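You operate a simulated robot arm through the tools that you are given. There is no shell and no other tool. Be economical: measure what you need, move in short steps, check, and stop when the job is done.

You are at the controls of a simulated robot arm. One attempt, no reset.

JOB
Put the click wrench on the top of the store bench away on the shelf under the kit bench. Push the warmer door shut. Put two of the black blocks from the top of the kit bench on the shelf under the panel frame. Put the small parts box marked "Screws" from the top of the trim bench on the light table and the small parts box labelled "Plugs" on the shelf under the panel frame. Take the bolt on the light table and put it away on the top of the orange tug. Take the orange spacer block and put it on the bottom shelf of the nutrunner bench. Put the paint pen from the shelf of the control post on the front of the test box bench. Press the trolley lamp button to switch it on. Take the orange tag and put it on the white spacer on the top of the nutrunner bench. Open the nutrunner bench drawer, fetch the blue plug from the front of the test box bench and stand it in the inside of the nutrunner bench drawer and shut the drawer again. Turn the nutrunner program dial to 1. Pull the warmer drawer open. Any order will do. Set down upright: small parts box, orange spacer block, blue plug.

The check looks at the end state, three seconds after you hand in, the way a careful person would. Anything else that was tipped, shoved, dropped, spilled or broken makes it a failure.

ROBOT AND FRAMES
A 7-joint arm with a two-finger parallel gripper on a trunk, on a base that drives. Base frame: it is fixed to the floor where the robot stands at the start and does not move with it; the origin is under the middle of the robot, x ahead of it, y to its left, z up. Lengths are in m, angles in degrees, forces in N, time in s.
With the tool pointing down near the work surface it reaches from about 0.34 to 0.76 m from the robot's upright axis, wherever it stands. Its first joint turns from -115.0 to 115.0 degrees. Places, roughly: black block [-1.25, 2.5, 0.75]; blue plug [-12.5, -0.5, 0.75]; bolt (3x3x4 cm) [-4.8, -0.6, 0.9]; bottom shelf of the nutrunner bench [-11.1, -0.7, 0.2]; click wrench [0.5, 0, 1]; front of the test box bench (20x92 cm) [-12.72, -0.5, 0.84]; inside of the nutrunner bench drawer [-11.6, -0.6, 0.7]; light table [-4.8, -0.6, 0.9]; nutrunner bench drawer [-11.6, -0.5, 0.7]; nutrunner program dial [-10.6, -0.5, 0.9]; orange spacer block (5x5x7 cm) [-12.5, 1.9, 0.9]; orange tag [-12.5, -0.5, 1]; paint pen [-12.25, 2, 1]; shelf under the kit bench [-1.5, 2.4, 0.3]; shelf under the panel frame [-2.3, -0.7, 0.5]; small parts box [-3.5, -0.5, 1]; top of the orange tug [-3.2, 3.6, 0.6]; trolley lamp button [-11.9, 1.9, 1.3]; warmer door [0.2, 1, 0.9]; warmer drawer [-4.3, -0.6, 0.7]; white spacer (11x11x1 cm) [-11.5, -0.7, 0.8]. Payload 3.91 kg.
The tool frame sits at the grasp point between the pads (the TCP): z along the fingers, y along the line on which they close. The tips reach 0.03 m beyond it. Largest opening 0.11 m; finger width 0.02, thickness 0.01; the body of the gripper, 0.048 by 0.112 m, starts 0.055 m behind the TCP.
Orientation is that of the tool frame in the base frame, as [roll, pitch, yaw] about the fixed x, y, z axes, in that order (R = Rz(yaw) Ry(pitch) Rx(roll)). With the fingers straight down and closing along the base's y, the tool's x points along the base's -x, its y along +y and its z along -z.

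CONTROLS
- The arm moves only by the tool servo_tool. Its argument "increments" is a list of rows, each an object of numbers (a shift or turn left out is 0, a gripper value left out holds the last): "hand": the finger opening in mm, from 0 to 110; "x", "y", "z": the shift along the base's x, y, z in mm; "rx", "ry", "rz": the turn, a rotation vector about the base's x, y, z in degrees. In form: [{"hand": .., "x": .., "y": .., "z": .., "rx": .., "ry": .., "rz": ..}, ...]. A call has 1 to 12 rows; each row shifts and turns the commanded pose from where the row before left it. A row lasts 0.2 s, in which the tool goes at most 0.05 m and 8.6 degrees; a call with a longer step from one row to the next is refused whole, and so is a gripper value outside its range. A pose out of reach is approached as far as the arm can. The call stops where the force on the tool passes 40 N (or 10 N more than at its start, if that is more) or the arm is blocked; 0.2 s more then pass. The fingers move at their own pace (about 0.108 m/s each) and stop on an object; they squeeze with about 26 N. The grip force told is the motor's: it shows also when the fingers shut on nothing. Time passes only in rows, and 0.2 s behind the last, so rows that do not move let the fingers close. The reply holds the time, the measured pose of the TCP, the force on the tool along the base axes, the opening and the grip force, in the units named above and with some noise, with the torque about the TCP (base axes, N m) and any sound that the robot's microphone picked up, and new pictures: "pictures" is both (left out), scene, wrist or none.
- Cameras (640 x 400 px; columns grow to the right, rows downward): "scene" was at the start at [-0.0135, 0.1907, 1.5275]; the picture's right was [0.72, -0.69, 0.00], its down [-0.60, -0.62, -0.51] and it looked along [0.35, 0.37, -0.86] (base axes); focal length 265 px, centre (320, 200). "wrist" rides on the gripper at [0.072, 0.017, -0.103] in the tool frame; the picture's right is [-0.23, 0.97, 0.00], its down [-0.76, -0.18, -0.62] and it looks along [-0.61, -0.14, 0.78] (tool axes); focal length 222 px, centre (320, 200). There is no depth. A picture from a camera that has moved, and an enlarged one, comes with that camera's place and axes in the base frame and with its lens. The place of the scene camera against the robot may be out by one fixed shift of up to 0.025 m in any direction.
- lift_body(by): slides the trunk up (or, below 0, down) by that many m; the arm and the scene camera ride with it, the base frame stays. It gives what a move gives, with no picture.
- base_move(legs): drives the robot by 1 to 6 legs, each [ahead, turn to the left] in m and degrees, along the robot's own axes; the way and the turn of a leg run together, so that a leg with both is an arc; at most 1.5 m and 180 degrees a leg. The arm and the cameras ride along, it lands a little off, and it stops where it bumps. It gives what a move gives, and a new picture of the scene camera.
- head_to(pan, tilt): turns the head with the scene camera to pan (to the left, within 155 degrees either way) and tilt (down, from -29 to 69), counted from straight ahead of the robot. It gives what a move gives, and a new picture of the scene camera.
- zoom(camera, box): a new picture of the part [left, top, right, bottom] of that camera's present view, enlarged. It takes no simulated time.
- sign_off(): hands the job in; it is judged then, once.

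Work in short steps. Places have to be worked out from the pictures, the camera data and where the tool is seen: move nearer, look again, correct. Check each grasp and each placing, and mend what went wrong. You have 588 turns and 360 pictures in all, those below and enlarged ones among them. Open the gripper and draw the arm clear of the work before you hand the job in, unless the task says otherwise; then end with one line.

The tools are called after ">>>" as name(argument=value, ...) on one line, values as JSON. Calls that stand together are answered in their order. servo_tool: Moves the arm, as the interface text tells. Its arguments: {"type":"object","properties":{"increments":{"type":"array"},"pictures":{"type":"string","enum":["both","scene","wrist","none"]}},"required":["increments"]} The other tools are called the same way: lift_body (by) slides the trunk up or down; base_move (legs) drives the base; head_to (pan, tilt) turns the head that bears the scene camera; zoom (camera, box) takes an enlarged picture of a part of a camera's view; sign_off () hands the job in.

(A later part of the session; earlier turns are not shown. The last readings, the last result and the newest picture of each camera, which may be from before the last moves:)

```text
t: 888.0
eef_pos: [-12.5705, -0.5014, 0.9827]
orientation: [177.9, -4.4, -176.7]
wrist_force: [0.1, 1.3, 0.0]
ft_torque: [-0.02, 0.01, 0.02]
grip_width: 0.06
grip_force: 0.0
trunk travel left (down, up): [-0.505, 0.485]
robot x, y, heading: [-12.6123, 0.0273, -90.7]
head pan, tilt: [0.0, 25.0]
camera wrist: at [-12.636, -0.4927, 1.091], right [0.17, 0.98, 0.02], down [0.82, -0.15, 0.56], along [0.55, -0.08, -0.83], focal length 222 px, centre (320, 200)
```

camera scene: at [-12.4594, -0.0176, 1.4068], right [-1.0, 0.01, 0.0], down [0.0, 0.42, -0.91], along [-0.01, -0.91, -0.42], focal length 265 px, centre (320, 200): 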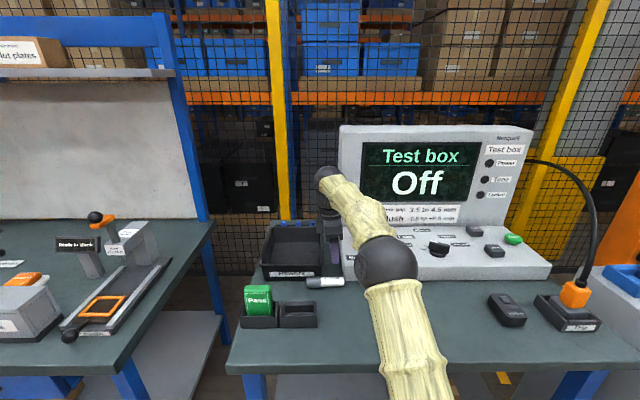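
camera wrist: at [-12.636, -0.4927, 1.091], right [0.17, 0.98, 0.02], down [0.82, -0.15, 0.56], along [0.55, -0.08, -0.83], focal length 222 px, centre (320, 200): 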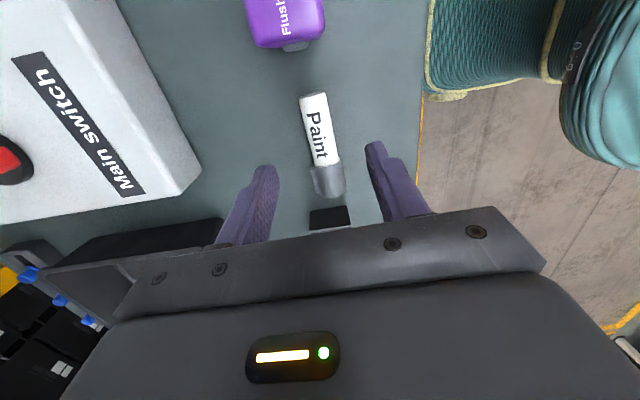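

The pen rests on the front strip. Now the last job: the orange spacer block. I raise, back off, restore the usual tool orientation (heading forward, 45° tilt), and drive to the control post.

>>> servo_tool(increments=[{"z": 40}, {"z": 30}], pictures="none")

>>> base_move(legs=[[-0.7, 0]])

>>> servo_tool(increments=[{"rz": 8}, {"rz": 8}, {"rz": 8}, {"rz": 8}, {"rz": 8}, {"rz": 8}, {"rz": 8}, {"rz": 8}, {"rz": 8}, {"rz": 8}, {"rz": 6.5}], pictures="none")

>>> servo_tool(increments=[{"rx": -7, "y": -15}, {"rx": -7, "y": -15}, {"rx": -7, "y": -15}, {"rx": -7, "y": -15}, {"rx": -7, "y": -15}, {"rx": -6, "y": -15}])

```text
t: 888.6
eef_pos: [-12.5725, -0.5013, 1.052]
orientation: [177.9, -4.5, -176.6]
wrist_force: [0.4, 0.4, -0.3]
ft_torque: [0.02, -0.02, 0.0]
grip_width: 0.0599
grip_force: 0.0
trunk travel left (down, up): [-0.505, 0.485]
robot x, y, heading: [-12.6152, 0.0282, -90.5]
head pan, tilt: [0.0, 25.0]
```

```text
t: 893.0
eef_pos: [-12.5656, 0.1928, 1.052]
orientation: [178.0, -4.5, -176.9]
wrist_force: [-0.6, -0.4, -0.1]
ft_torque: [0.01, -0.02, 0.02]
grip_width: 0.06
grip_force: 0.2
trunk travel left (down, up): [-0.505, 0.485]
robot x, y, heading: [-12.6002, 0.721, -90.8]
head pan, tilt: [0.0, 25.0]
camera scene: at [-12.4515, 0.6772, 1.4069], right [-1.0, 0.01, 0.0], down [0.01, 0.42, -0.91], along [-0.01, -0.91, -0.42], focal length 265 px, centre (320, 200)
```

scene: 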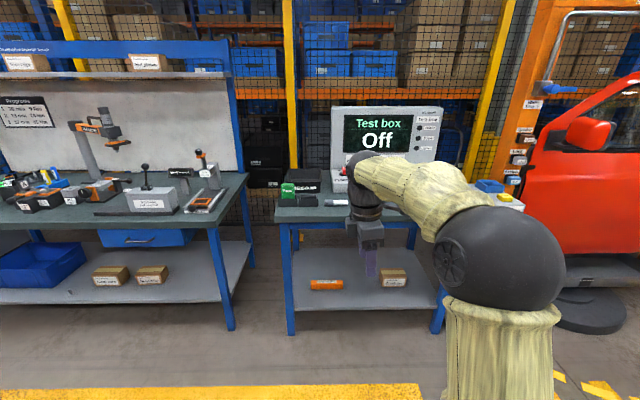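

```text
t: 895.4
eef_pos: [-12.5664, 0.1923, 1.0518]
orientation: [177.9, -4.5, -90.4]
wrist_force: [0.1, -0.4, 0.1]
ft_torque: [-0.05, -0.01, 0.01]
grip_width: 0.0599
grip_force: 0.0
trunk travel left (down, up): [-0.505, 0.485]
robot x, y, heading: [-12.6018, 0.7247, -91.0]
head pan, tilt: [0.0, 25.0]
```

```text
t: 896.8
eef_pos: [-12.5657, 0.1021, 1.0527]
orientation: [178.4, -45.6, -90.7]
wrist_force: [0.2, -1.0, 0.0]
ft_torque: [-0.01, 0.01, 0.0]
grip_width: 0.0601
grip_force: 0.1
trunk travel left (down, up): [-0.505, 0.485]
robot x, y, heading: [-12.6022, 0.7172, -91.0]
head pan, tilt: [0.0, 25.0]
camera scene: at [-12.4514, 0.6771, 1.4069], right [-1.0, 0.01, 0.0], down [0.01, 0.42, -0.91], along [-0.01, -0.91, -0.42], focal length 265 px, centre (320, 200)
camera wrist: at [-12.5791, 0.1246, 1.177], right [-0.97, 0.19, -0.14], down [0.21, 0.97, -0.11], along [0.12, -0.14, -0.98], focal length 222 px, centre (320, 200)
```

scene: 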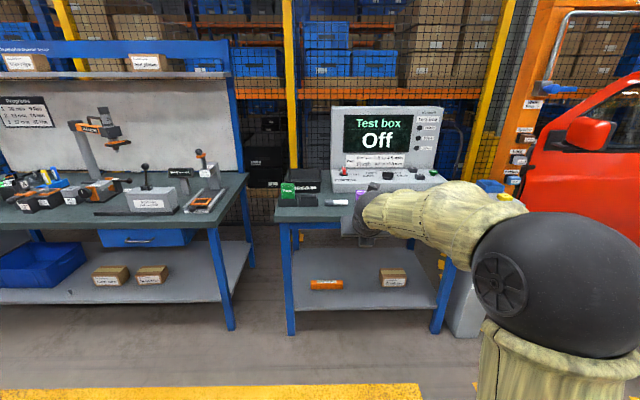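
wrist: 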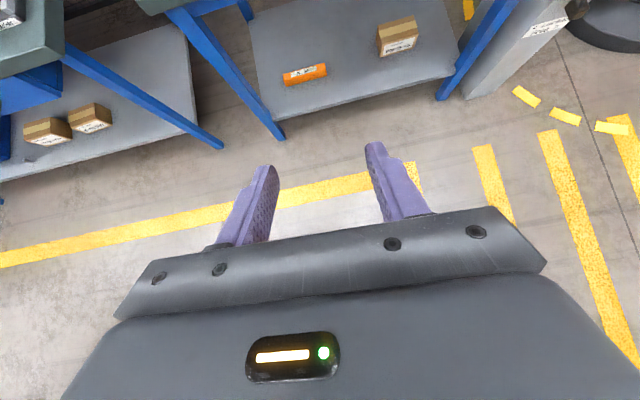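

The pen is still in place. Now to the control post: turn around toward +y at x≈−12.455.

>>> base_move(legs=[[0, 91], [0.15, 0], [0, 90]])

>>> servo_tool(increments=[{"rx": 7, "z": -10}, {"rx": 7, "z": -10}, {"rx": 6, "z": -10}])

```text
t: 909.4
eef_pos: [-12.4973, 1.3424, 1.0512]
orientation: [178.4, -45.5, 90.0]
wrist_force: [-0.7, -0.2, -0.1]
ft_torque: [-0.03, -0.02, 0.01]
grip_width: 0.0602
grip_force: 0.1
trunk travel left (down, up): [-0.505, 0.485]
robot x, y, heading: [-12.4507, 0.7168, 90.0]
head pan, tilt: [0.0, 25.0]
camera scene: at [-12.6065, 0.7435, 1.4069], right [1.0, 0.0, 0.0], down [0.0, -0.42, -0.91], along [0.0, 0.91, -0.42], focal length 265 px, centre (320, 200)
```

scene: 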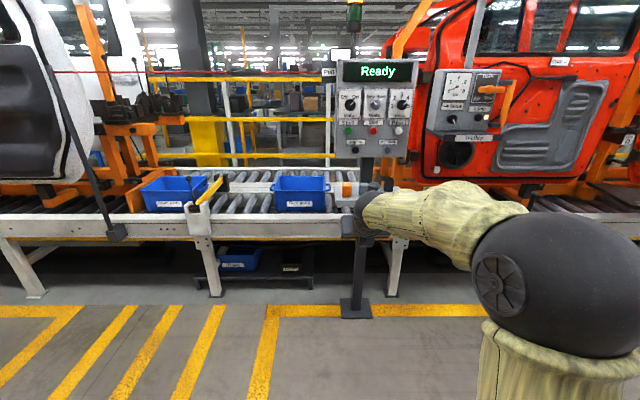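

```text
t: 910.2
eef_pos: [-12.4905, 1.3403, 1.0308]
orientation: [175.9, -58.3, 90.0]
wrist_force: [0.1, 0.0, -0.2]
ft_torque: [0.0, -0.04, 0.02]
grip_width: 0.0601
grip_force: 0.1
out of reach, approached as far as the arm can: row 2, 3
trunk travel left (down, up): [-0.505, 0.485]
robot x, y, heading: [-12.456, 0.7225, 89.7]
head pan, tilt: [0.0, 25.0]
camera scene: at [-12.6066, 0.7436, 1.4069], right [1.0, 0.0, 0.0], down [0.0, -0.42, -0.91], along [0.0, 0.91, -0.42], focal length 265 px, centre (320, 200)
camera wrist: at [-12.4805, 1.2896, 1.1472], right [0.97, -0.18, -0.16], down [-0.22, -0.92, -0.33], along [-0.09, 0.35, -0.93], focal length 222 px, centre (320, 200)
```

scene: 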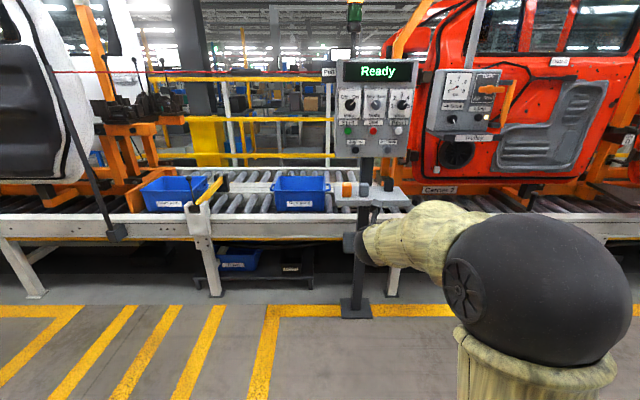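
wrist: 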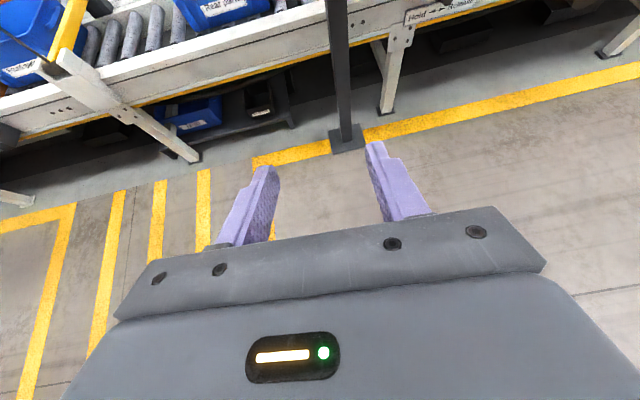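

The folded arm limits the tilt here; I extend forward while leveling more.

>>> servo_tool(increments=[{"y": 35, "z": -5}, {"y": 35, "z": -5}, {"y": 35, "rx": 4}, {"y": 20, "rx": 4}], pictures="wrist")

```text
t: 911.2
eef_pos: [-12.4903, 1.4671, 1.0199]
orientation: [175.9, -66.4, 90.2]
wrist_force: [-1.0, 0.5, -0.6]
ft_torque: [-0.01, 0.0, -0.01]
grip_width: 0.0598
grip_force: 0.1
trunk travel left (down, up): [-0.505, 0.485]
robot x, y, heading: [-12.4565, 0.7206, 89.9]
head pan, tilt: [0.0, 25.0]
camera wrist: at [-12.4798, 1.3994, 1.1285], right [0.97, -0.15, -0.18], down [-0.22, -0.86, -0.45], along [-0.09, 0.48, -0.87], focal length 222 px, centre (320, 200)
```

wrist: 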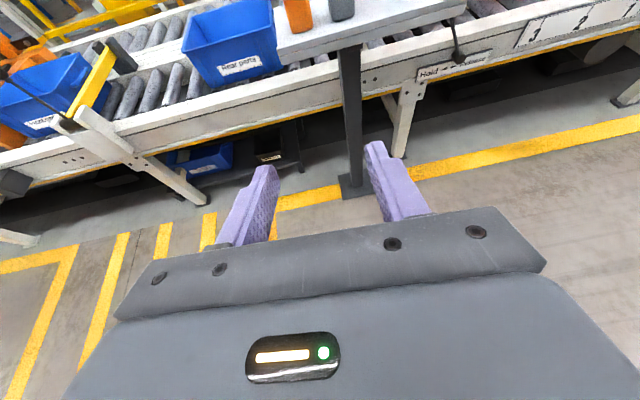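

>>> base_move(legs=[[0.22, 0]])

>>> servo_tool(increments=[{"z": -15, "hand": 80}], pictures="wrist")

```text
t: 913.1
eef_pos: [-12.4885, 1.6877, 1.0202]
orientation: [175.9, -66.4, 90.2]
wrist_force: [-0.4, -0.1, 0.5]
ft_torque: [-0.01, 0.01, 0.05]
grip_width: 0.0601
grip_force: 0.0
trunk travel left (down, up): [-0.505, 0.485]
robot x, y, heading: [-12.4511, 0.942, 89.7]
head pan, tilt: [0.0, 25.0]
camera scene: at [-12.6059, 0.9651, 1.4068], right [1.0, 0.0, 0.0], down [0.0, -0.42, -0.91], along [0.0, 0.91, -0.42], focal length 265 px, centre (320, 200)
```

scene: 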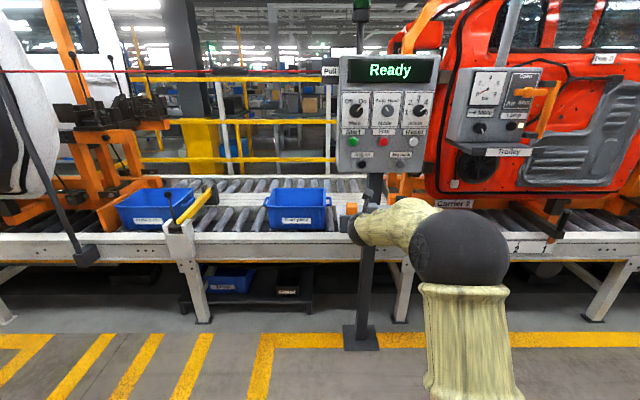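

```text
t: 913.5
eef_pos: [-12.4887, 1.6878, 1.0052]
orientation: [175.7, -66.3, 90.3]
wrist_force: [-0.3, 1.5, -1.1]
ft_torque: [-0.02, -0.04, -0.02]
grip_width: 0.0801
grip_force: 0.1
trunk travel left (down, up): [-0.505, 0.485]
robot x, y, heading: [-12.4507, 0.9436, 90.0]
head pan, tilt: [0.0, 25.0]
camera wrist: at [-12.4785, 1.6202, 1.1133], right [0.97, -0.15, -0.18], down [-0.22, -0.86, -0.45], along [-0.09, 0.48, -0.87], focal length 222 px, centre (320, 200)
```

wrist: 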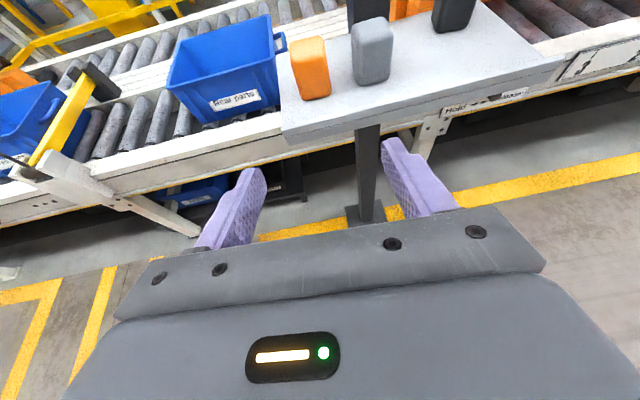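

Orange block centre ≈ (−12.477, 1.92), top z≈0.965; grey neighbour 2.8 cm to its right. I straighten heading and come to just before it.

>>> servo_tool(increments=[{"rz": 4.5, "x": 4, "y": 37, "z": -20}, {"x": 4, "y": 37, "z": -20}, {"x": 3, "y": 37, "z": -18}], pictures="wrist")

```text
t: 914.3
eef_pos: [-12.4774, 1.7978, 0.947]
orientation: [175.6, -66.5, 94.8]
wrist_force: [-0.2, 0.4, -0.4]
ft_torque: [0.02, -0.01, 0.01]
grip_width: 0.0798
grip_force: 0.1
trunk travel left (down, up): [-0.505, 0.485]
robot x, y, heading: [-12.4579, 0.9409, 89.7]
head pan, tilt: [0.0, 25.0]
camera wrist: at [-12.4627, 1.7315, 1.056], right [0.98, -0.08, -0.18], down [-0.15, -0.88, -0.45], along [-0.12, 0.47, -0.87], focal length 222 px, centre (320, 200)
```

wrist: 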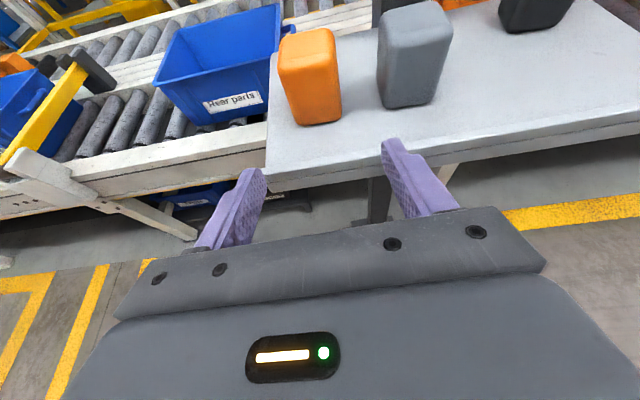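

Block centre x −12.478, front face y≈1.895, gaps fine. I need the base closer: retract 80 mm, drive 0.15 m.

>>> servo_tool(increments=[{"y": -40}, {"y": -40}], pictures="none")

>>> base_move(legs=[[0.15, 0]])

>>> servo_tool(increments=[{"x": 0}], pictures="wrist")

```text
t: 914.9
eef_pos: [-12.4775, 1.718, 0.9492]
orientation: [175.8, -66.4, 94.8]
wrist_force: [0.5, 0.4, 0.2]
ft_torque: [0.02, 0.01, 0.01]
grip_width: 0.0801
grip_force: 0.0
trunk travel left (down, up): [-0.505, 0.485]
robot x, y, heading: [-12.4528, 0.9426, 89.6]
head pan, tilt: [0.0, 25.0]
```

```text
t: 916.4
eef_pos: [-12.4777, 1.8681, 0.9478]
orientation: [175.8, -66.2, 94.8]
wrist_force: [0.3, -0.3, -0.5]
ft_torque: [0.01, -0.01, 0.01]
grip_width: 0.0798
grip_force: 0.0
trunk travel left (down, up): [-0.505, 0.485]
robot x, y, heading: [-12.4535, 1.0904, 89.8]
head pan, tilt: [0.0, 25.0]
camera scene: at [-12.6056, 1.1151, 1.4068], right [1.0, 0.0, 0.0], down [0.0, -0.42, -0.91], along [0.0, 0.91, -0.42], focal length 265 px, centre (320, 200)
```

scene: 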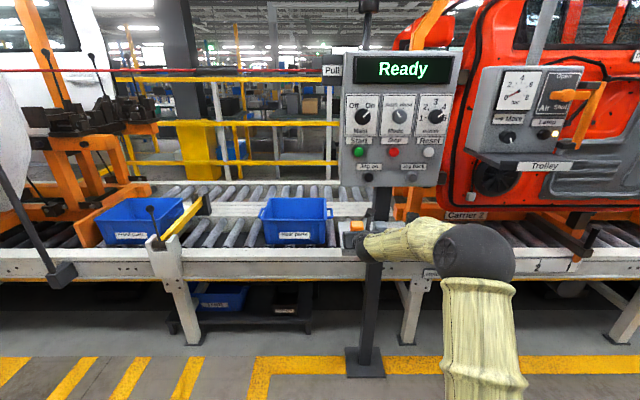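

```text
t: 916.8
eef_pos: [-12.4782, 1.8688, 0.947]
orientation: [175.8, -66.4, 94.7]
wrist_force: [0.7, -0.5, 0.5]
ft_torque: [0.03, 0.02, 0.0]
grip_width: 0.0801
grip_force: 0.0
trunk travel left (down, up): [-0.505, 0.485]
robot x, y, heading: [-12.4529, 1.0927, 89.8]
head pan, tilt: [0.0, 25.0]
camera wrist: at [-12.4627, 1.802, 1.0563], right [0.98, -0.08, -0.18], down [-0.15, -0.88, -0.45], along [-0.12, 0.47, -0.87], focal length 222 px, centre (320, 200)
```

wrist: 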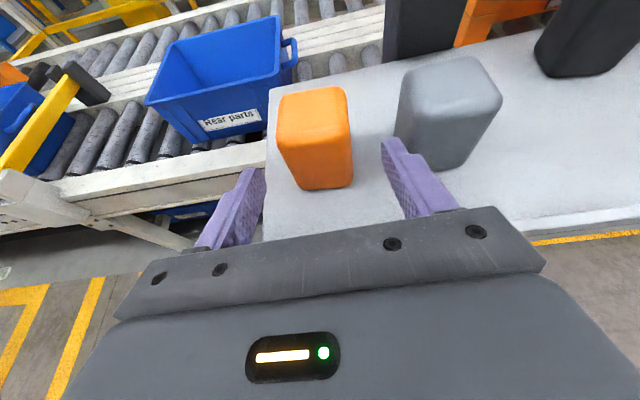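

Narrow to 70 mm, advance 45 mm, close.

>>> servo_tool(increments=[{"hand": 70}, {"hand": 70, "y": 15}, {"y": 15}, {"y": 14}], pictures="wrist")

```text
t: 917.8
eef_pos: [-12.4791, 1.913, 0.9471]
orientation: [175.7, -66.3, 94.9]
wrist_force: [-0.1, 0.1, 0.6]
ft_torque: [-0.02, -0.04, 0.02]
grip_width: 0.0698
grip_force: 0.0
trunk travel left (down, up): [-0.505, 0.485]
robot x, y, heading: [-12.4523, 1.0928, 89.9]
head pan, tilt: [0.0, 25.0]
camera wrist: at [-12.4633, 1.8464, 1.0563], right [0.98, -0.07, -0.18], down [-0.15, -0.88, -0.45], along [-0.12, 0.47, -0.87], focal length 222 px, centre (320, 200)
```

wrist: 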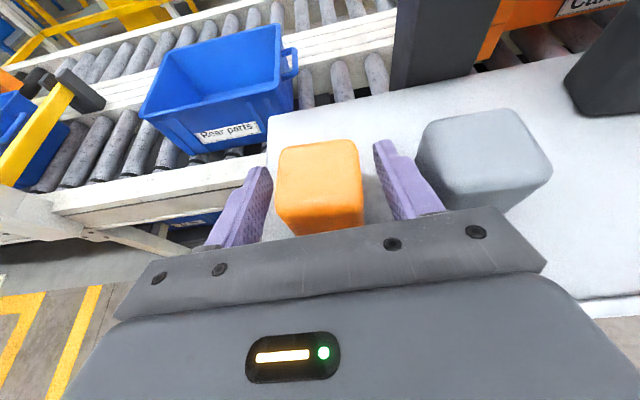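

>>> servo_tool(increments=[{"hand": 30}, {"hand": 30}, {"hand": 30}, {"z": 25}], pictures="wrist")

```text
t: 918.8
eef_pos: [-12.4786, 1.9126, 0.9718]
orientation: [175.8, -66.3, 94.8]
wrist_force: [-0.7, -0.2, -0.5]
ft_torque: [0.0, 0.02, -0.01]
grip_width: 0.0447
grip_force: 26.2
trunk travel left (down, up): [-0.505, 0.485]
robot x, y, heading: [-12.4539, 1.0909, 89.9]
head pan, tilt: [0.0, 25.0]
camera wrist: at [-12.4629, 1.846, 1.0813], right [0.98, -0.08, -0.18], down [-0.15, -0.88, -0.45], along [-0.12, 0.47, -0.87], focal length 222 px, centre (320, 200)
```

wrist: 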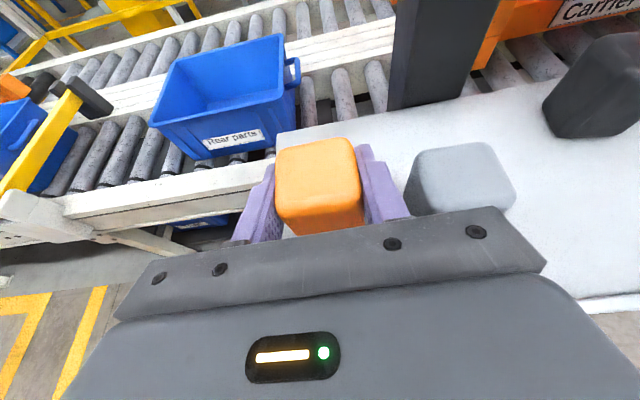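

Block held. Pull back, back off and drive to the nutrunner bench (free shelf area near x≈−11.5).

>>> servo_tool(increments=[{"y": -30, "z": 8}, {"y": -35, "z": 5}, {"y": -35}, {"y": -35}], pictures="wrist")

>>> base_move(legs=[[-0.3, 0], [0, -90], [0.95, 0], [0, -90]])

```text
t: 919.8
eef_pos: [-12.4781, 1.7778, 0.9869]
orientation: [175.7, -66.4, 94.8]
wrist_force: [0.6, 0.3, -0.7]
ft_torque: [0.02, 0.08, 0.01]
grip_width: 0.045
grip_force: 26.6
trunk travel left (down, up): [-0.505, 0.485]
robot x, y, heading: [-12.4535, 1.0906, 89.9]
head pan, tilt: [0.0, 25.0]
camera wrist: at [-12.4632, 1.7109, 1.094], right [0.98, -0.07, -0.18], down [-0.15, -0.88, -0.45], along [-0.12, 0.47, -0.87], focal length 222 px, centre (320, 200)
```

wrist: 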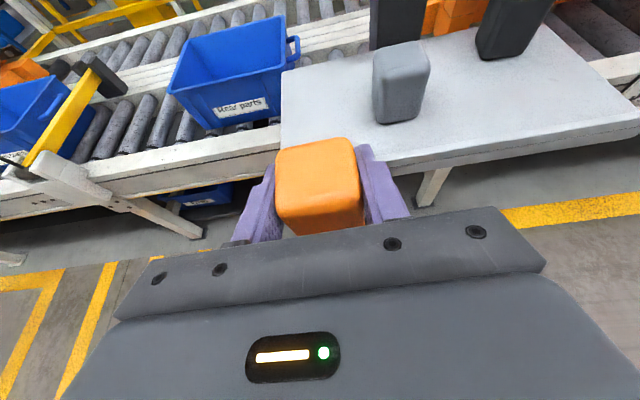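

```text
t: 938.6
eef_pos: [-11.4817, 0.1026, 0.9849]
orientation: [175.9, -66.3, -85.4]
wrist_force: [-0.8, -0.2, -0.9]
ft_torque: [-0.01, 0.0, -0.01]
grip_width: 0.0445
grip_force: 25.4
trunk travel left (down, up): [-0.505, 0.485]
robot x, y, heading: [-11.5067, 0.7883, -90.6]
head pan, tilt: [0.0, 25.0]
camera scene: at [-11.3521, 0.7436, 1.4069], right [-1.0, 0.01, 0.0], down [0.0, 0.42, -0.91], along [-0.01, -0.91, -0.42], focal length 265 px, centre (320, 200)
```

scene: 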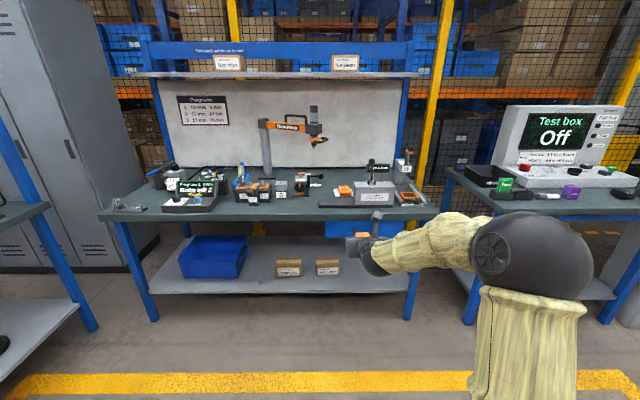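

Now lower: trunk down, shifting the tool to x≈−11.6 (free shelf area right of the cartons).

>>> servo_tool(increments=[{"x": -40}, {"x": -40}, {"x": -40}], pictures="none")

>>> lift_body(by=-0.4)

>>> servo_tool(increments=[{"z": -40}, {"z": -40}, {"z": -40}, {"z": -40}, {"z": -40}])

```text
t: 939.4
eef_pos: [-11.603, 0.1041, 0.9857]
orientation: [175.8, -66.2, -85.5]
wrist_force: [0.2, 0.7, -0.6]
ft_torque: [0.0, 0.01, -0.04]
grip_width: 0.0448
grip_force: 26.5
trunk travel left (down, up): [-0.505, 0.485]
robot x, y, heading: [-11.5018, 0.7858, -90.4]
head pan, tilt: [0.0, 25.0]
```

```text
t: 943.2
eef_pos: [-11.6018, 0.1044, 0.5853]
orientation: [175.9, -66.3, -85.5]
wrist_force: [-0.1, -0.8, -1.3]
ft_torque: [0.0, -0.03, 0.01]
grip_width: 0.0447
grip_force: 25.7
trunk travel left (down, up): [-0.105, 0.885]
robot x, y, heading: [-11.502, 0.787, -90.7]
head pan, tilt: [0.0, 25.0]
```

```text
t: 944.4
eef_pos: [-11.6011, 0.1033, 0.386]
orientation: [175.7, -66.5, -85.5]
wrist_force: [0.5, 0.3, -1.5]
ft_torque: [0.04, -0.02, -0.04]
grip_width: 0.0446
grip_force: 25.8
trunk travel left (down, up): [-0.105, 0.885]
robot x, y, heading: [-11.5025, 0.7865, -90.2]
head pan, tilt: [0.0, 25.0]
camera scene: at [-11.3519, 0.7441, 1.007], right [-1.0, 0.01, 0.0], down [0.0, 0.42, -0.91], along [-0.01, -0.91, -0.42], focal length 265 px, centre (320, 200)
camera wrist: at [-11.6158, 0.1688, 0.4951], right [-0.98, 0.08, -0.18], down [0.16, 0.88, -0.46], along [0.12, -0.47, -0.87], focal length 222 px, centre (320, 200)
```

scene: 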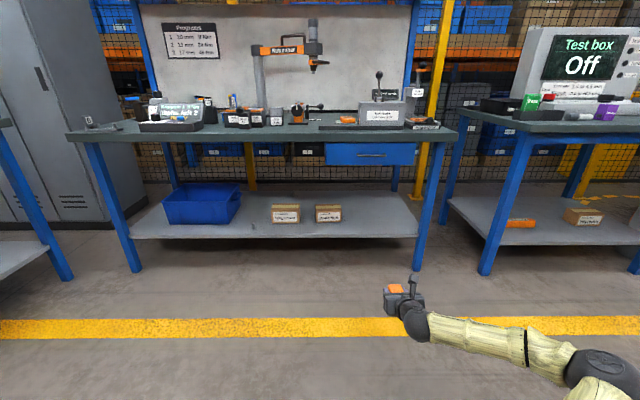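
wrist: 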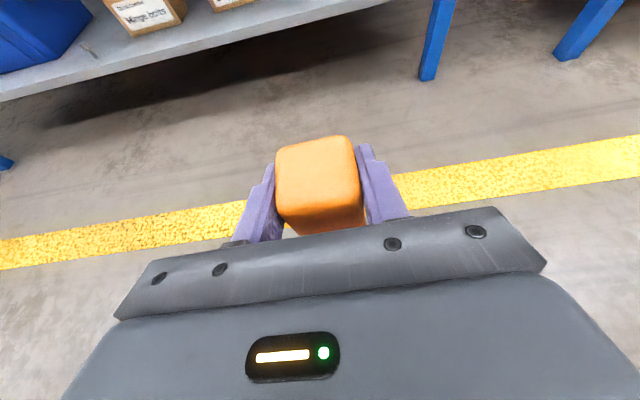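

I drive in 0.4 m at this low height (well below the bench) and look again.

>>> base_move(legs=[[0.4, 0]])

>>> servo_tool(increments=[{"x": -10, "z": -10}])

```text
t: 947.3
eef_pos: [-11.6045, -0.2977, 0.3838]
orientation: [175.7, -66.3, -85.3]
wrist_force: [-0.4, -0.7, -1.5]
ft_torque: [0.03, -0.02, 0.03]
grip_width: 0.0447
grip_force: 26.5
trunk travel left (down, up): [-0.105, 0.885]
robot x, y, heading: [-11.5081, 0.3882, -90.2]
head pan, tilt: [0.0, 25.0]
camera scene: at [-11.3545, 0.3422, 1.0069], right [-1.0, 0.0, 0.0], down [0.0, 0.42, -0.91], along [0.0, -0.91, -0.42], focal length 265 px, centre (320, 200)
```

scene: 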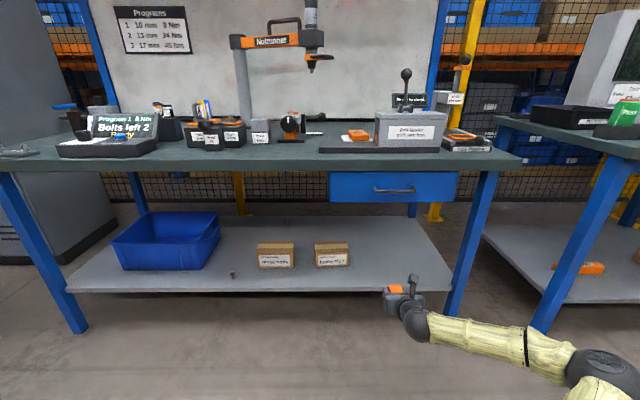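

```text
t: 947.7
eef_pos: [-11.6122, -0.2978, 0.3757]
orientation: [175.9, -66.3, -85.5]
wrist_force: [0.5, -1.5, -1.7]
ft_torque: [-0.02, 0.02, -0.02]
grip_width: 0.0446
grip_force: 26.2
trunk travel left (down, up): [-0.105, 0.885]
robot x, y, heading: [-11.5048, 0.3858, -90.1]
head pan, tilt: [0.0, 25.0]
camera scene: at [-11.3544, 0.3422, 1.0069], right [-1.0, 0.0, 0.0], down [0.0, 0.42, -0.91], along [0.0, -0.91, -0.42], focal length 265 px, centre (320, 200)
camera wrist: at [-11.6266, -0.2332, 0.484], right [-0.98, 0.08, -0.18], down [0.15, 0.88, -0.45], along [0.12, -0.47, -0.87], focal length 222 px, centre (320, 200)
```

scene: 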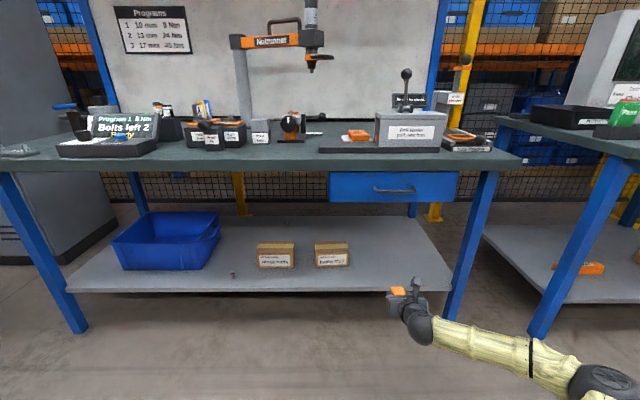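
wrist: 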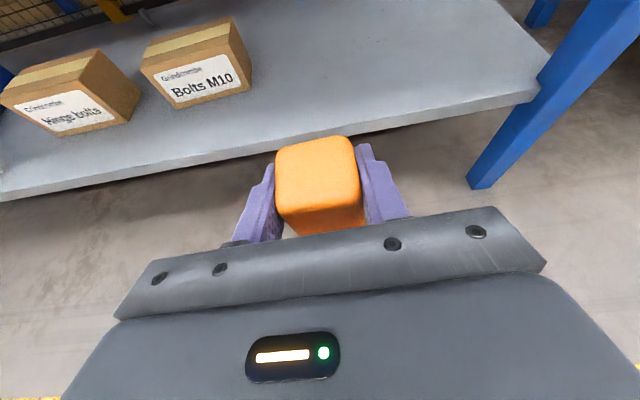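

Shelf z≈0.215, front edge y≈−0.498. I drive in 0.2 m more, extend 60 mm, and look.

>>> base_move(legs=[[0.2, 0]])

>>> servo_tool(increments=[{"y": -30, "z": -20}, {"y": -30, "z": -20}])

```text
t: 949.4
eef_pos: [-11.6138, -0.4972, 0.3755]
orientation: [175.8, -66.3, -85.3]
wrist_force: [0.4, -1.2, -1.6]
ft_torque: [0.01, 0.02, 0.02]
grip_width: 0.0445
grip_force: 25.9
trunk travel left (down, up): [-0.105, 0.885]
robot x, y, heading: [-11.5067, 0.1854, -90.1]
head pan, tilt: [0.0, 25.0]
camera scene: at [-11.3554, 0.1426, 1.0069], right [-1.0, 0.01, 0.0], down [0.0, 0.42, -0.91], along [0.0, -0.91, -0.42], focal length 265 px, centre (320, 200)
```

scene: 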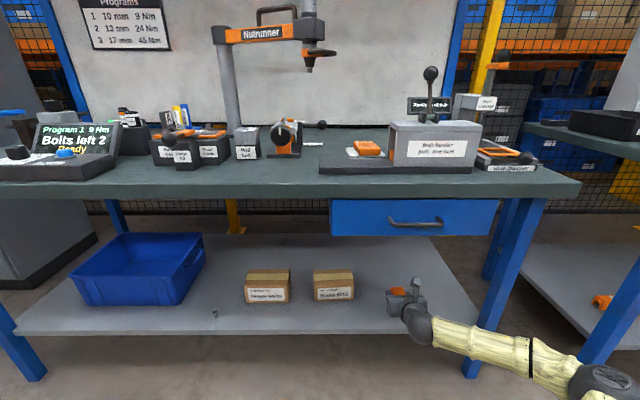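

```text
t: 950.0
eef_pos: [-11.6134, -0.5577, 0.3361]
orientation: [175.6, -66.3, -85.4]
wrist_force: [-0.2, -0.3, 0.1]
ft_torque: [0.0, 0.01, 0.0]
grip_width: 0.045
grip_force: 25.7
trunk travel left (down, up): [-0.105, 0.885]
robot x, y, heading: [-11.5059, 0.186, -90.2]
head pan, tilt: [0.0, 25.0]
camera scene: at [-11.3554, 0.1428, 1.0069], right [-1.0, 0.01, 0.0], down [0.0, 0.42, -0.91], along [0.0, -0.91, -0.42], focal length 265 px, centre (320, 200)
camera wrist: at [-11.6276, -0.4927, 0.4446], right [-0.98, 0.08, -0.18], down [0.15, 0.88, -0.45], along [0.12, -0.47, -0.87], focal length 222 px, centre (320, 200)
```

scene: 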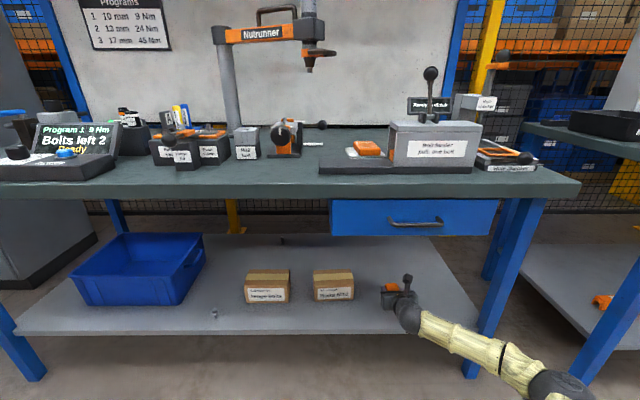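
wrist: 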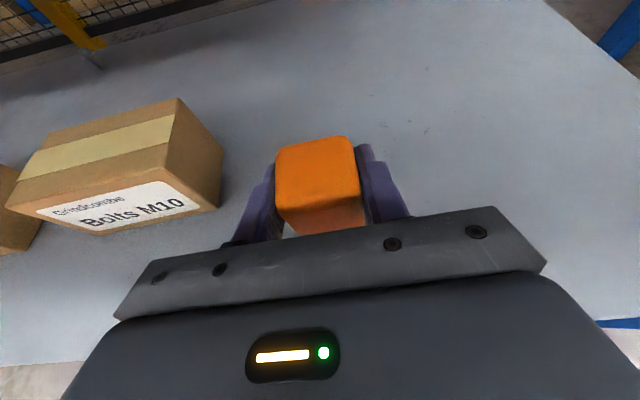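

Well inside the shelf with clearances. Lower gently to contact.

>>> servo_tool(increments=[{"z": -25}, {"z": -20}, {"z": -10}, {"z": 0}], pictures="none")

>>> servo_tool(increments=[{"z": -6}, {"z": 0}], pictures="none")

>>> servo_tool(increments=[{"z": -5}, {"z": 0}], pictures="none")

```text
t: 950.8
eef_pos: [-11.7409, -0.5578, 0.4088]
orientation: [138.9, -69.8, -58.6]
wrist_force: [-0.3, -0.9, -1.4]
ft_torque: [0.01, -0.04, 0.03]
grip_width: 0.0447
grip_force: 25.8
trunk travel left (down, up): [-0.105, 0.885]
robot x, y, heading: [-11.5065, 0.1878, -90.4]
head pan, tilt: [0.0, 25.0]
stopped in row 3: the arm was blocked; the commanded pose is now the measured one
```

```text
t: 951.6
eef_pos: [-11.805, -0.5392, 0.4586]
orientation: [122.7, -69.0, -48.0]
wrist_force: [1.5, -0.4, 0.0]
ft_torque: [0.0, 0.0, -0.02]
grip_width: 0.0446
grip_force: 26.1
trunk travel left (down, up): [-0.105, 0.885]
robot x, y, heading: [-11.5035, 0.1877, -90.2]
head pan, tilt: [0.0, 25.0]
stopped in row 2: the arm was blocked; the commanded pose is now the measured one
```

```text
t: 952.2
eef_pos: [-11.8045, -0.54, 0.4565]
orientation: [122.9, -69.0, -48.0]
wrist_force: [-0.4, -0.1, -1.0]
ft_torque: [0.04, -0.02, -0.01]
grip_width: 0.0446
grip_force: 25.6
out of reach, approached as far as the arm can: row 1
trunk travel left (down, up): [-0.105, 0.885]
robot x, y, heading: [-11.5078, 0.1872, -90.3]
head pan, tilt: [0.0, 25.0]
```

The arm got blocked and swung aside. I stop and look.

>>> servo_tool(increments=[{"x": 0}])

```text
t: 952.6
eef_pos: [-11.8047, -0.5404, 0.4582]
orientation: [122.9, -69.1, -48.1]
wrist_force: [-0.5, 0.9, -1.1]
ft_torque: [0.0, 0.01, -0.03]
grip_width: 0.0446
grip_force: 26.0
trunk travel left (down, up): [-0.105, 0.885]
robot x, y, heading: [-11.507, 0.1837, -90.2]
head pan, tilt: [0.0, 25.0]
camera scene: at [-11.3555, 0.1425, 1.0069], right [-1.0, 0.01, 0.0], down [0.0, 0.42, -0.91], along [0.0, -0.91, -0.42], focal length 265 px, centre (320, 200)
camera wrist: at [-11.7723, -0.4598, 0.5514], right [-0.96, 0.28, 0.08], down [0.16, 0.75, -0.64], along [-0.24, -0.6, -0.76], focal length 222 px, centre (320, 200)
```

scene: 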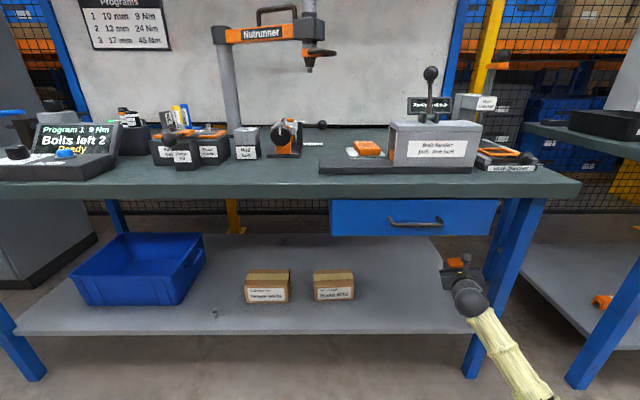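
wrist: 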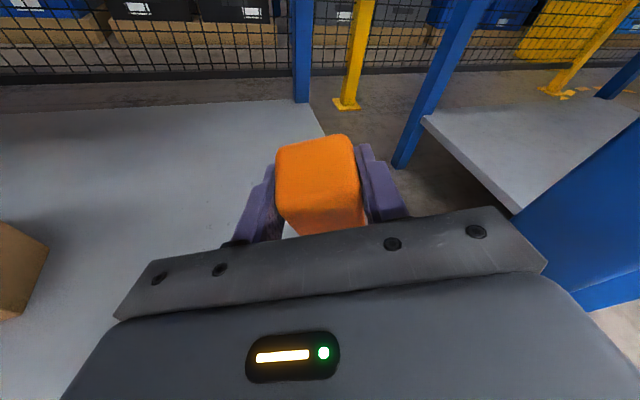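

The hand sits between the shelf and the right leg. I shift left slightly first, then check.

>>> servo_tool(increments=[{"x": 15}, {"x": 15}, {"x": 20}], pictures="none")

```text
t: 953.4
eef_pos: [-11.804, -0.5398, 0.4582]
orientation: [122.8, -68.9, -48.1]
wrist_force: [0.5, 0.3, -0.4]
ft_torque: [0.0, 0.0, 0.01]
grip_width: 0.0447
grip_force: 26.0
out of reach, approached as far as the arm can: row 1, 2, 3
trunk travel left (down, up): [-0.105, 0.885]
robot x, y, heading: [-11.5074, 0.1889, -90.4]
head pan, tilt: [0.0, 25.0]
```

>>> servo_tool(increments=[{"z": 20}, {"z": 20}, {"z": 20}], pictures="none")

```text
t: 954.2
eef_pos: [-11.8032, -0.5411, 0.5136]
orientation: [124.1, -69.1, -49.4]
wrist_force: [0.8, 0.5, -1.2]
ft_torque: [0.0, -0.01, -0.01]
grip_width: 0.0448
grip_force: 26.3
trunk travel left (down, up): [-0.105, 0.885]
robot x, y, heading: [-11.5055, 0.1869, -90.2]
head pan, tilt: [0.0, 25.0]
```

Upward works. Now try left again.

>>> servo_tool(increments=[{"x": 30}, {"x": 30}, {"x": 30}, {"x": 30}], pictures="scene")

```text
t: 955.2
eef_pos: [-11.6835, -0.541, 0.5148]
orientation: [123.6, -69.2, -48.9]
wrist_force: [0.2, 0.1, -0.9]
ft_torque: [0.0, 0.0, 0.06]
grip_width: 0.0446
grip_force: 25.8
trunk travel left (down, up): [-0.105, 0.885]
robot x, y, heading: [-11.5057, 0.1895, -90.7]
head pan, tilt: [0.0, 25.0]
camera scene: at [-11.3557, 0.1425, 1.0069], right [-1.0, 0.01, 0.0], down [0.0, 0.42, -0.91], along [0.0, -0.91, -0.42], focal length 265 px, centre (320, 200)
```

scene: 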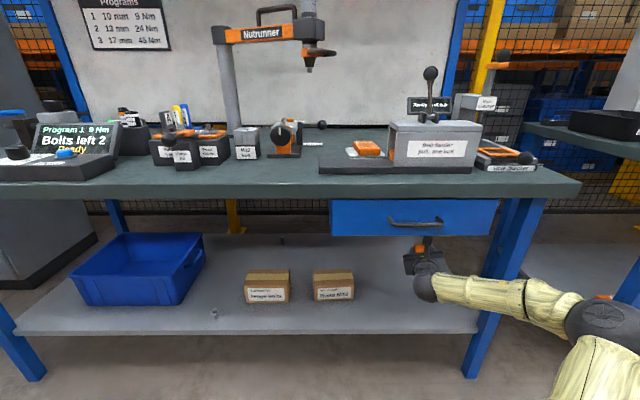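

Recovered. I back the base 0.3 m, lower the trunk fully (so the arm needn't stoop as much), and restore the block's upright orientation.

>>> base_move(legs=[[-0.3, 0]])

>>> servo_tool(increments=[{"rx": 3.29, "ry": -5.55, "rz": 4.03}, {"rx": 3.29, "ry": -5.55, "rz": 4.03}, {"rx": 3.29, "ry": -5.55, "rz": 4.03}], pictures="none")

>>> lift_body(by=-0.1)

>>> servo_tool(increments=[{"x": 0}])

```text
t: 957.5
eef_pos: [-11.6824, -0.2407, 0.5163]
orientation: [123.7, -69.1, -49.0]
wrist_force: [0.6, 0.6, -0.8]
ft_torque: [0.0, -0.02, -0.01]
grip_width: 0.0446
grip_force: 25.9
trunk travel left (down, up): [-0.105, 0.885]
robot x, y, heading: [-11.504, 0.4842, -90.5]
head pan, tilt: [0.0, 25.0]
camera scene: at [-11.3539, 0.4427, 1.0069], right [-1.0, 0.01, 0.0], down [0.0, 0.42, -0.91], along [0.0, -0.91, -0.42], focal length 265 px, centre (320, 200)
```

scene: 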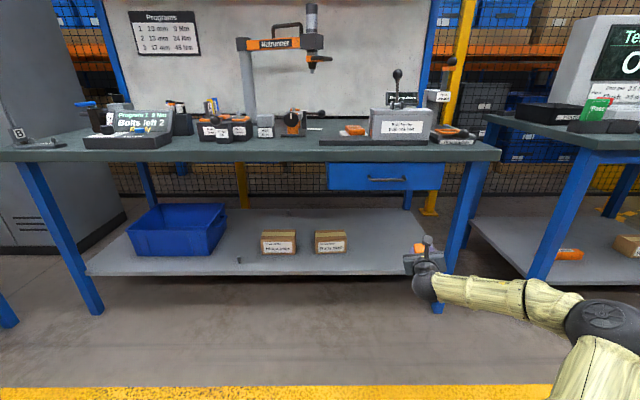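

```text
t: 958.3
eef_pos: [-11.683, -0.2398, 0.5155]
orientation: [175.7, -66.2, -85.3]
wrist_force: [0.4, 0.7, -1.2]
ft_torque: [0.02, -0.02, -0.01]
grip_width: 0.0446
grip_force: 26.1
trunk travel left (down, up): [-0.105, 0.885]
robot x, y, heading: [-11.5053, 0.4871, -90.6]
head pan, tilt: [0.0, 25.0]
```

```text
t: 959.6
eef_pos: [-11.6823, -0.2413, 0.4154]
orientation: [175.7, -66.2, -85.1]
wrist_force: [0.5, 0.0, -0.4]
ft_torque: [0.01, 0.0, 0.03]
grip_width: 0.0448
grip_force: 26.4
trunk travel left (down, up): [-0.005, 0.985]
robot x, y, heading: [-11.5102, 0.488, -90.2]
head pan, tilt: [0.0, 25.0]
```

```text
t: 960.0
eef_pos: [-11.6821, -0.2409, 0.4166]
orientation: [175.6, -66.2, -85.0]
wrist_force: [0.5, 0.9, -1.4]
ft_torque: [0.0, 0.01, 0.05]
grip_width: 0.0446
grip_force: 26.2
trunk travel left (down, up): [-0.005, 0.985]
robot x, y, heading: [-11.504, 0.4846, -90.1]
head pan, tilt: [0.0, 25.0]
camera scene: at [-11.3539, 0.4427, 0.9069], right [-1.0, 0.01, 0.0], down [0.0, 0.42, -0.91], along [0.0, -0.91, -0.42], focal length 265 px, centre (320, 200)
camera wrist: at [-11.6961, -0.1761, 0.5243], right [-0.98, 0.08, -0.18], down [0.15, 0.88, -0.45], along [0.12, -0.47, -0.87], focal length 222 px, centre (320, 200)
```

scene: 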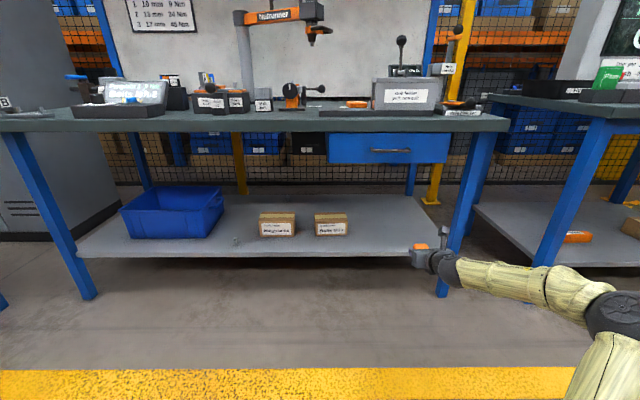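
wrist: 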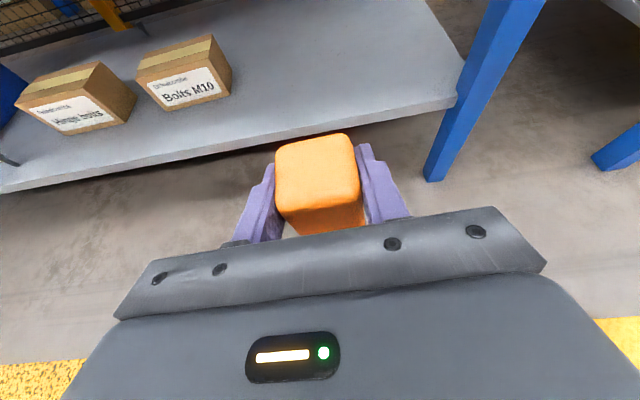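

Upright again. I shift left to x≈−11.62 and lower here in the open to z≈0.30 to verify the arm can do it.

>>> servo_tool(increments=[{"x": 30}, {"x": 30}, {"z": -30}, {"z": -30}], pictures="none")

>>> servo_tool(increments=[{"z": -30}, {"z": -25}])

```text
t: 961.0
eef_pos: [-11.6225, -0.2413, 0.3556]
orientation: [175.7, -66.2, -85.2]
wrist_force: [-1.3, 0.4, -1.5]
ft_torque: [0.04, -0.04, 0.0]
grip_width: 0.045
grip_force: 26.6
trunk travel left (down, up): [-0.005, 0.985]
robot x, y, heading: [-11.5077, 0.4853, -90.2]
head pan, tilt: [0.0, 25.0]
```

```text
t: 961.6
eef_pos: [-11.6228, -0.2402, 0.3005]
orientation: [175.7, -66.2, -85.1]
wrist_force: [-0.3, 0.4, -1.0]
ft_torque: [0.02, -0.01, 0.0]
grip_width: 0.0446
grip_force: 26.2
trunk travel left (down, up): [-0.005, 0.985]
robot x, y, heading: [-11.5081, 0.4843, -90.3]
head pan, tilt: [0.0, 25.0]
camera scene: at [-11.3538, 0.4428, 0.9069], right [-1.0, 0.01, 0.0], down [0.0, 0.42, -0.91], along [0.0, -0.91, -0.42], focal length 265 px, centre (320, 200)
camera wrist: at [-11.6362, -0.1758, 0.4091], right [-0.98, 0.08, -0.18], down [0.15, 0.88, -0.45], along [0.12, -0.47, -0.87], focal length 222 px, centre (320, 200)
```

scene: 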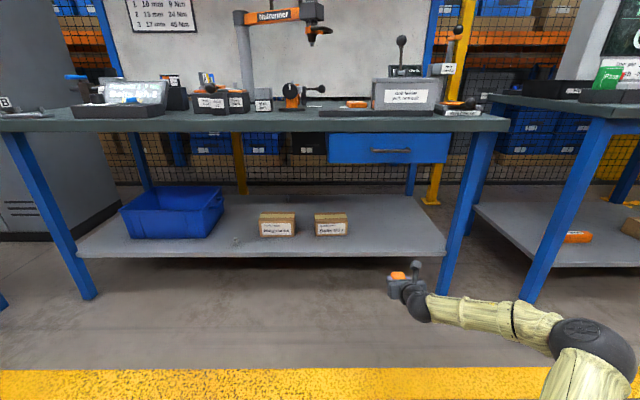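
wrist: 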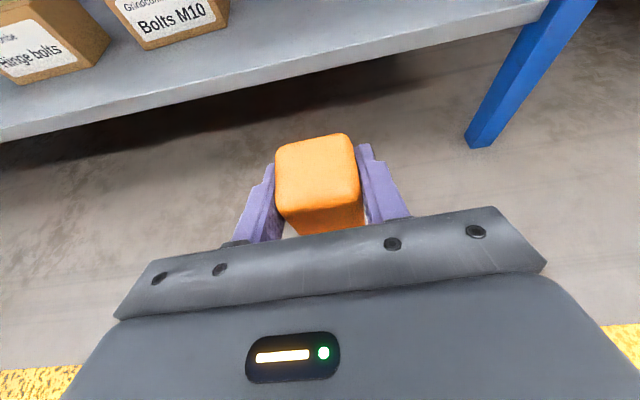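

It reaches. I test the final height (0.262) here too, then return to 0.30.

>>> servo_tool(increments=[{"z": -20}, {"z": -20}, {"z": -5}], pictures="none")

>>> servo_tool(increments=[{"z": 25}, {"z": 25}], pictures="none")

```text
t: 962.4
eef_pos: [-11.6235, -0.2404, 0.2565]
orientation: [175.5, -66.2, -85.2]
wrist_force: [0.4, 0.7, -0.9]
ft_torque: [-0.01, 0.0, 0.02]
grip_width: 0.0448
grip_force: 26.1
trunk travel left (down, up): [-0.005, 0.985]
robot x, y, heading: [-11.5089, 0.4893, -90.3]
head pan, tilt: [0.0, 25.0]
```

```text
t: 963.0
eef_pos: [-11.6226, -0.2387, 0.305]
orientation: [175.7, -66.1, -85.3]
wrist_force: [0.3, -0.9, -1.7]
ft_torque: [-0.05, 0.02, 0.02]
grip_width: 0.0446
grip_force: 26.1
trunk travel left (down, up): [-0.005, 0.985]
robot x, y, heading: [-11.5063, 0.4863, -90.1]
head pan, tilt: [0.0, 25.0]
```

Good. Drive in 0.33 m with the arm in this pose.

>>> base_move(legs=[[0.33, 0]])

>>> servo_tool(increments=[{"z": -8}, {"z": 0}], pictures="wrist")

```text
t: 965.5
eef_pos: [-11.6251, -0.5691, 0.3061]
orientation: [175.5, -66.1, -85.2]
wrist_force: [-0.4, -0.3, -1.2]
ft_torque: [-0.01, 0.04, 0.0]
grip_width: 0.0446
grip_force: 26.2
trunk travel left (down, up): [-0.005, 0.985]
robot x, y, heading: [-11.5062, 0.1567, -90.0]
head pan, tilt: [0.0, 25.0]
camera scene: at [-11.3557, 0.1126, 0.9069], right [-1.0, 0.01, 0.0], down [0.0, 0.42, -0.91], along [-0.01, -0.91, -0.42], focal length 265 px, centre (320, 200)
```

scene: 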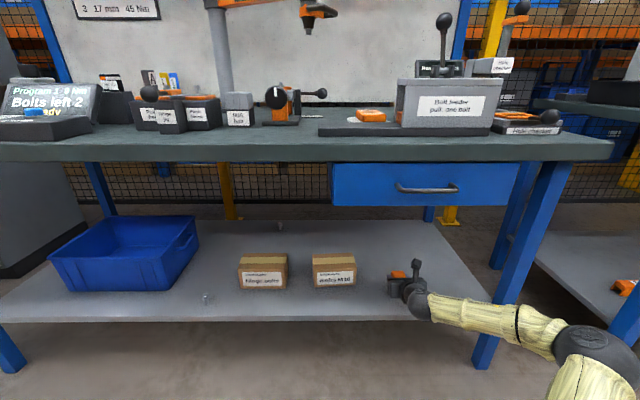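

```text
t: 966.1
eef_pos: [-11.6245, -0.5699, 0.297]
orientation: [175.6, -66.1, -85.2]
wrist_force: [0.5, 0.4, -1.5]
ft_torque: [0.02, -0.01, -0.01]
grip_width: 0.0448
grip_force: 25.8
trunk travel left (down, up): [-0.005, 0.985]
robot x, y, heading: [-11.5094, 0.16, -90.4]
head pan, tilt: [0.0, 25.0]
camera wrist: at [-11.6389, -0.5057, 0.406], right [-0.98, 0.08, -0.18], down [0.15, 0.88, -0.45], along [0.12, -0.47, -0.87], focal length 222 px, centre (320, 200)
```

wrist: 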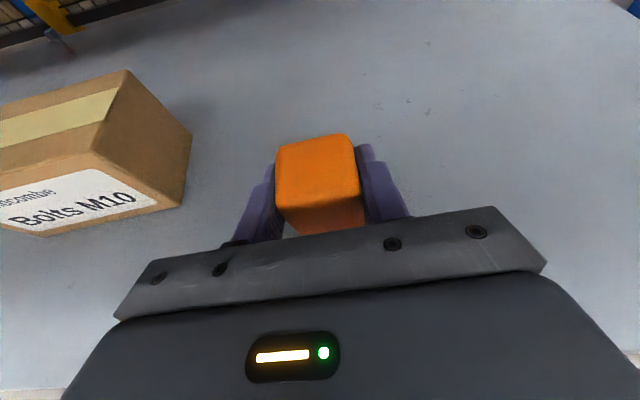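

In position over the shelf. Lower one step at a time until contact.

>>> servo_tool(increments=[{"z": -8}, {"z": -6}, {"z": 0}], pictures="none")

>>> servo_tool(increments=[{"z": -5}, {"z": 0}], pictures="none")

```text
t: 966.9
eef_pos: [-11.6251, -0.5713, 0.2878]
orientation: [175.3, -66.6, -85.0]
wrist_force: [0.1, -0.7, 23.8]
ft_torque: [-0.02, -0.52, 0.12]
grip_width: 0.0451
grip_force: 25.7
trunk travel left (down, up): [-0.005, 0.985]
robot x, y, heading: [-11.5072, 0.154, -90.4]
head pan, tilt: [0.0, 25.0]
```

```text
t: 967.5
eef_pos: [-11.6256, -0.5698, 0.2822]
orientation: [175.5, -66.5, -85.2]
wrist_force: [-0.8, -1.7, 22.6]
ft_torque: [-0.09, -0.47, -0.08]
grip_width: 0.0448
grip_force: 25.7
trunk travel left (down, up): [-0.005, 0.985]
robot x, y, heading: [-11.5109, 0.1618, -90.0]
head pan, tilt: [0.0, 25.0]
```

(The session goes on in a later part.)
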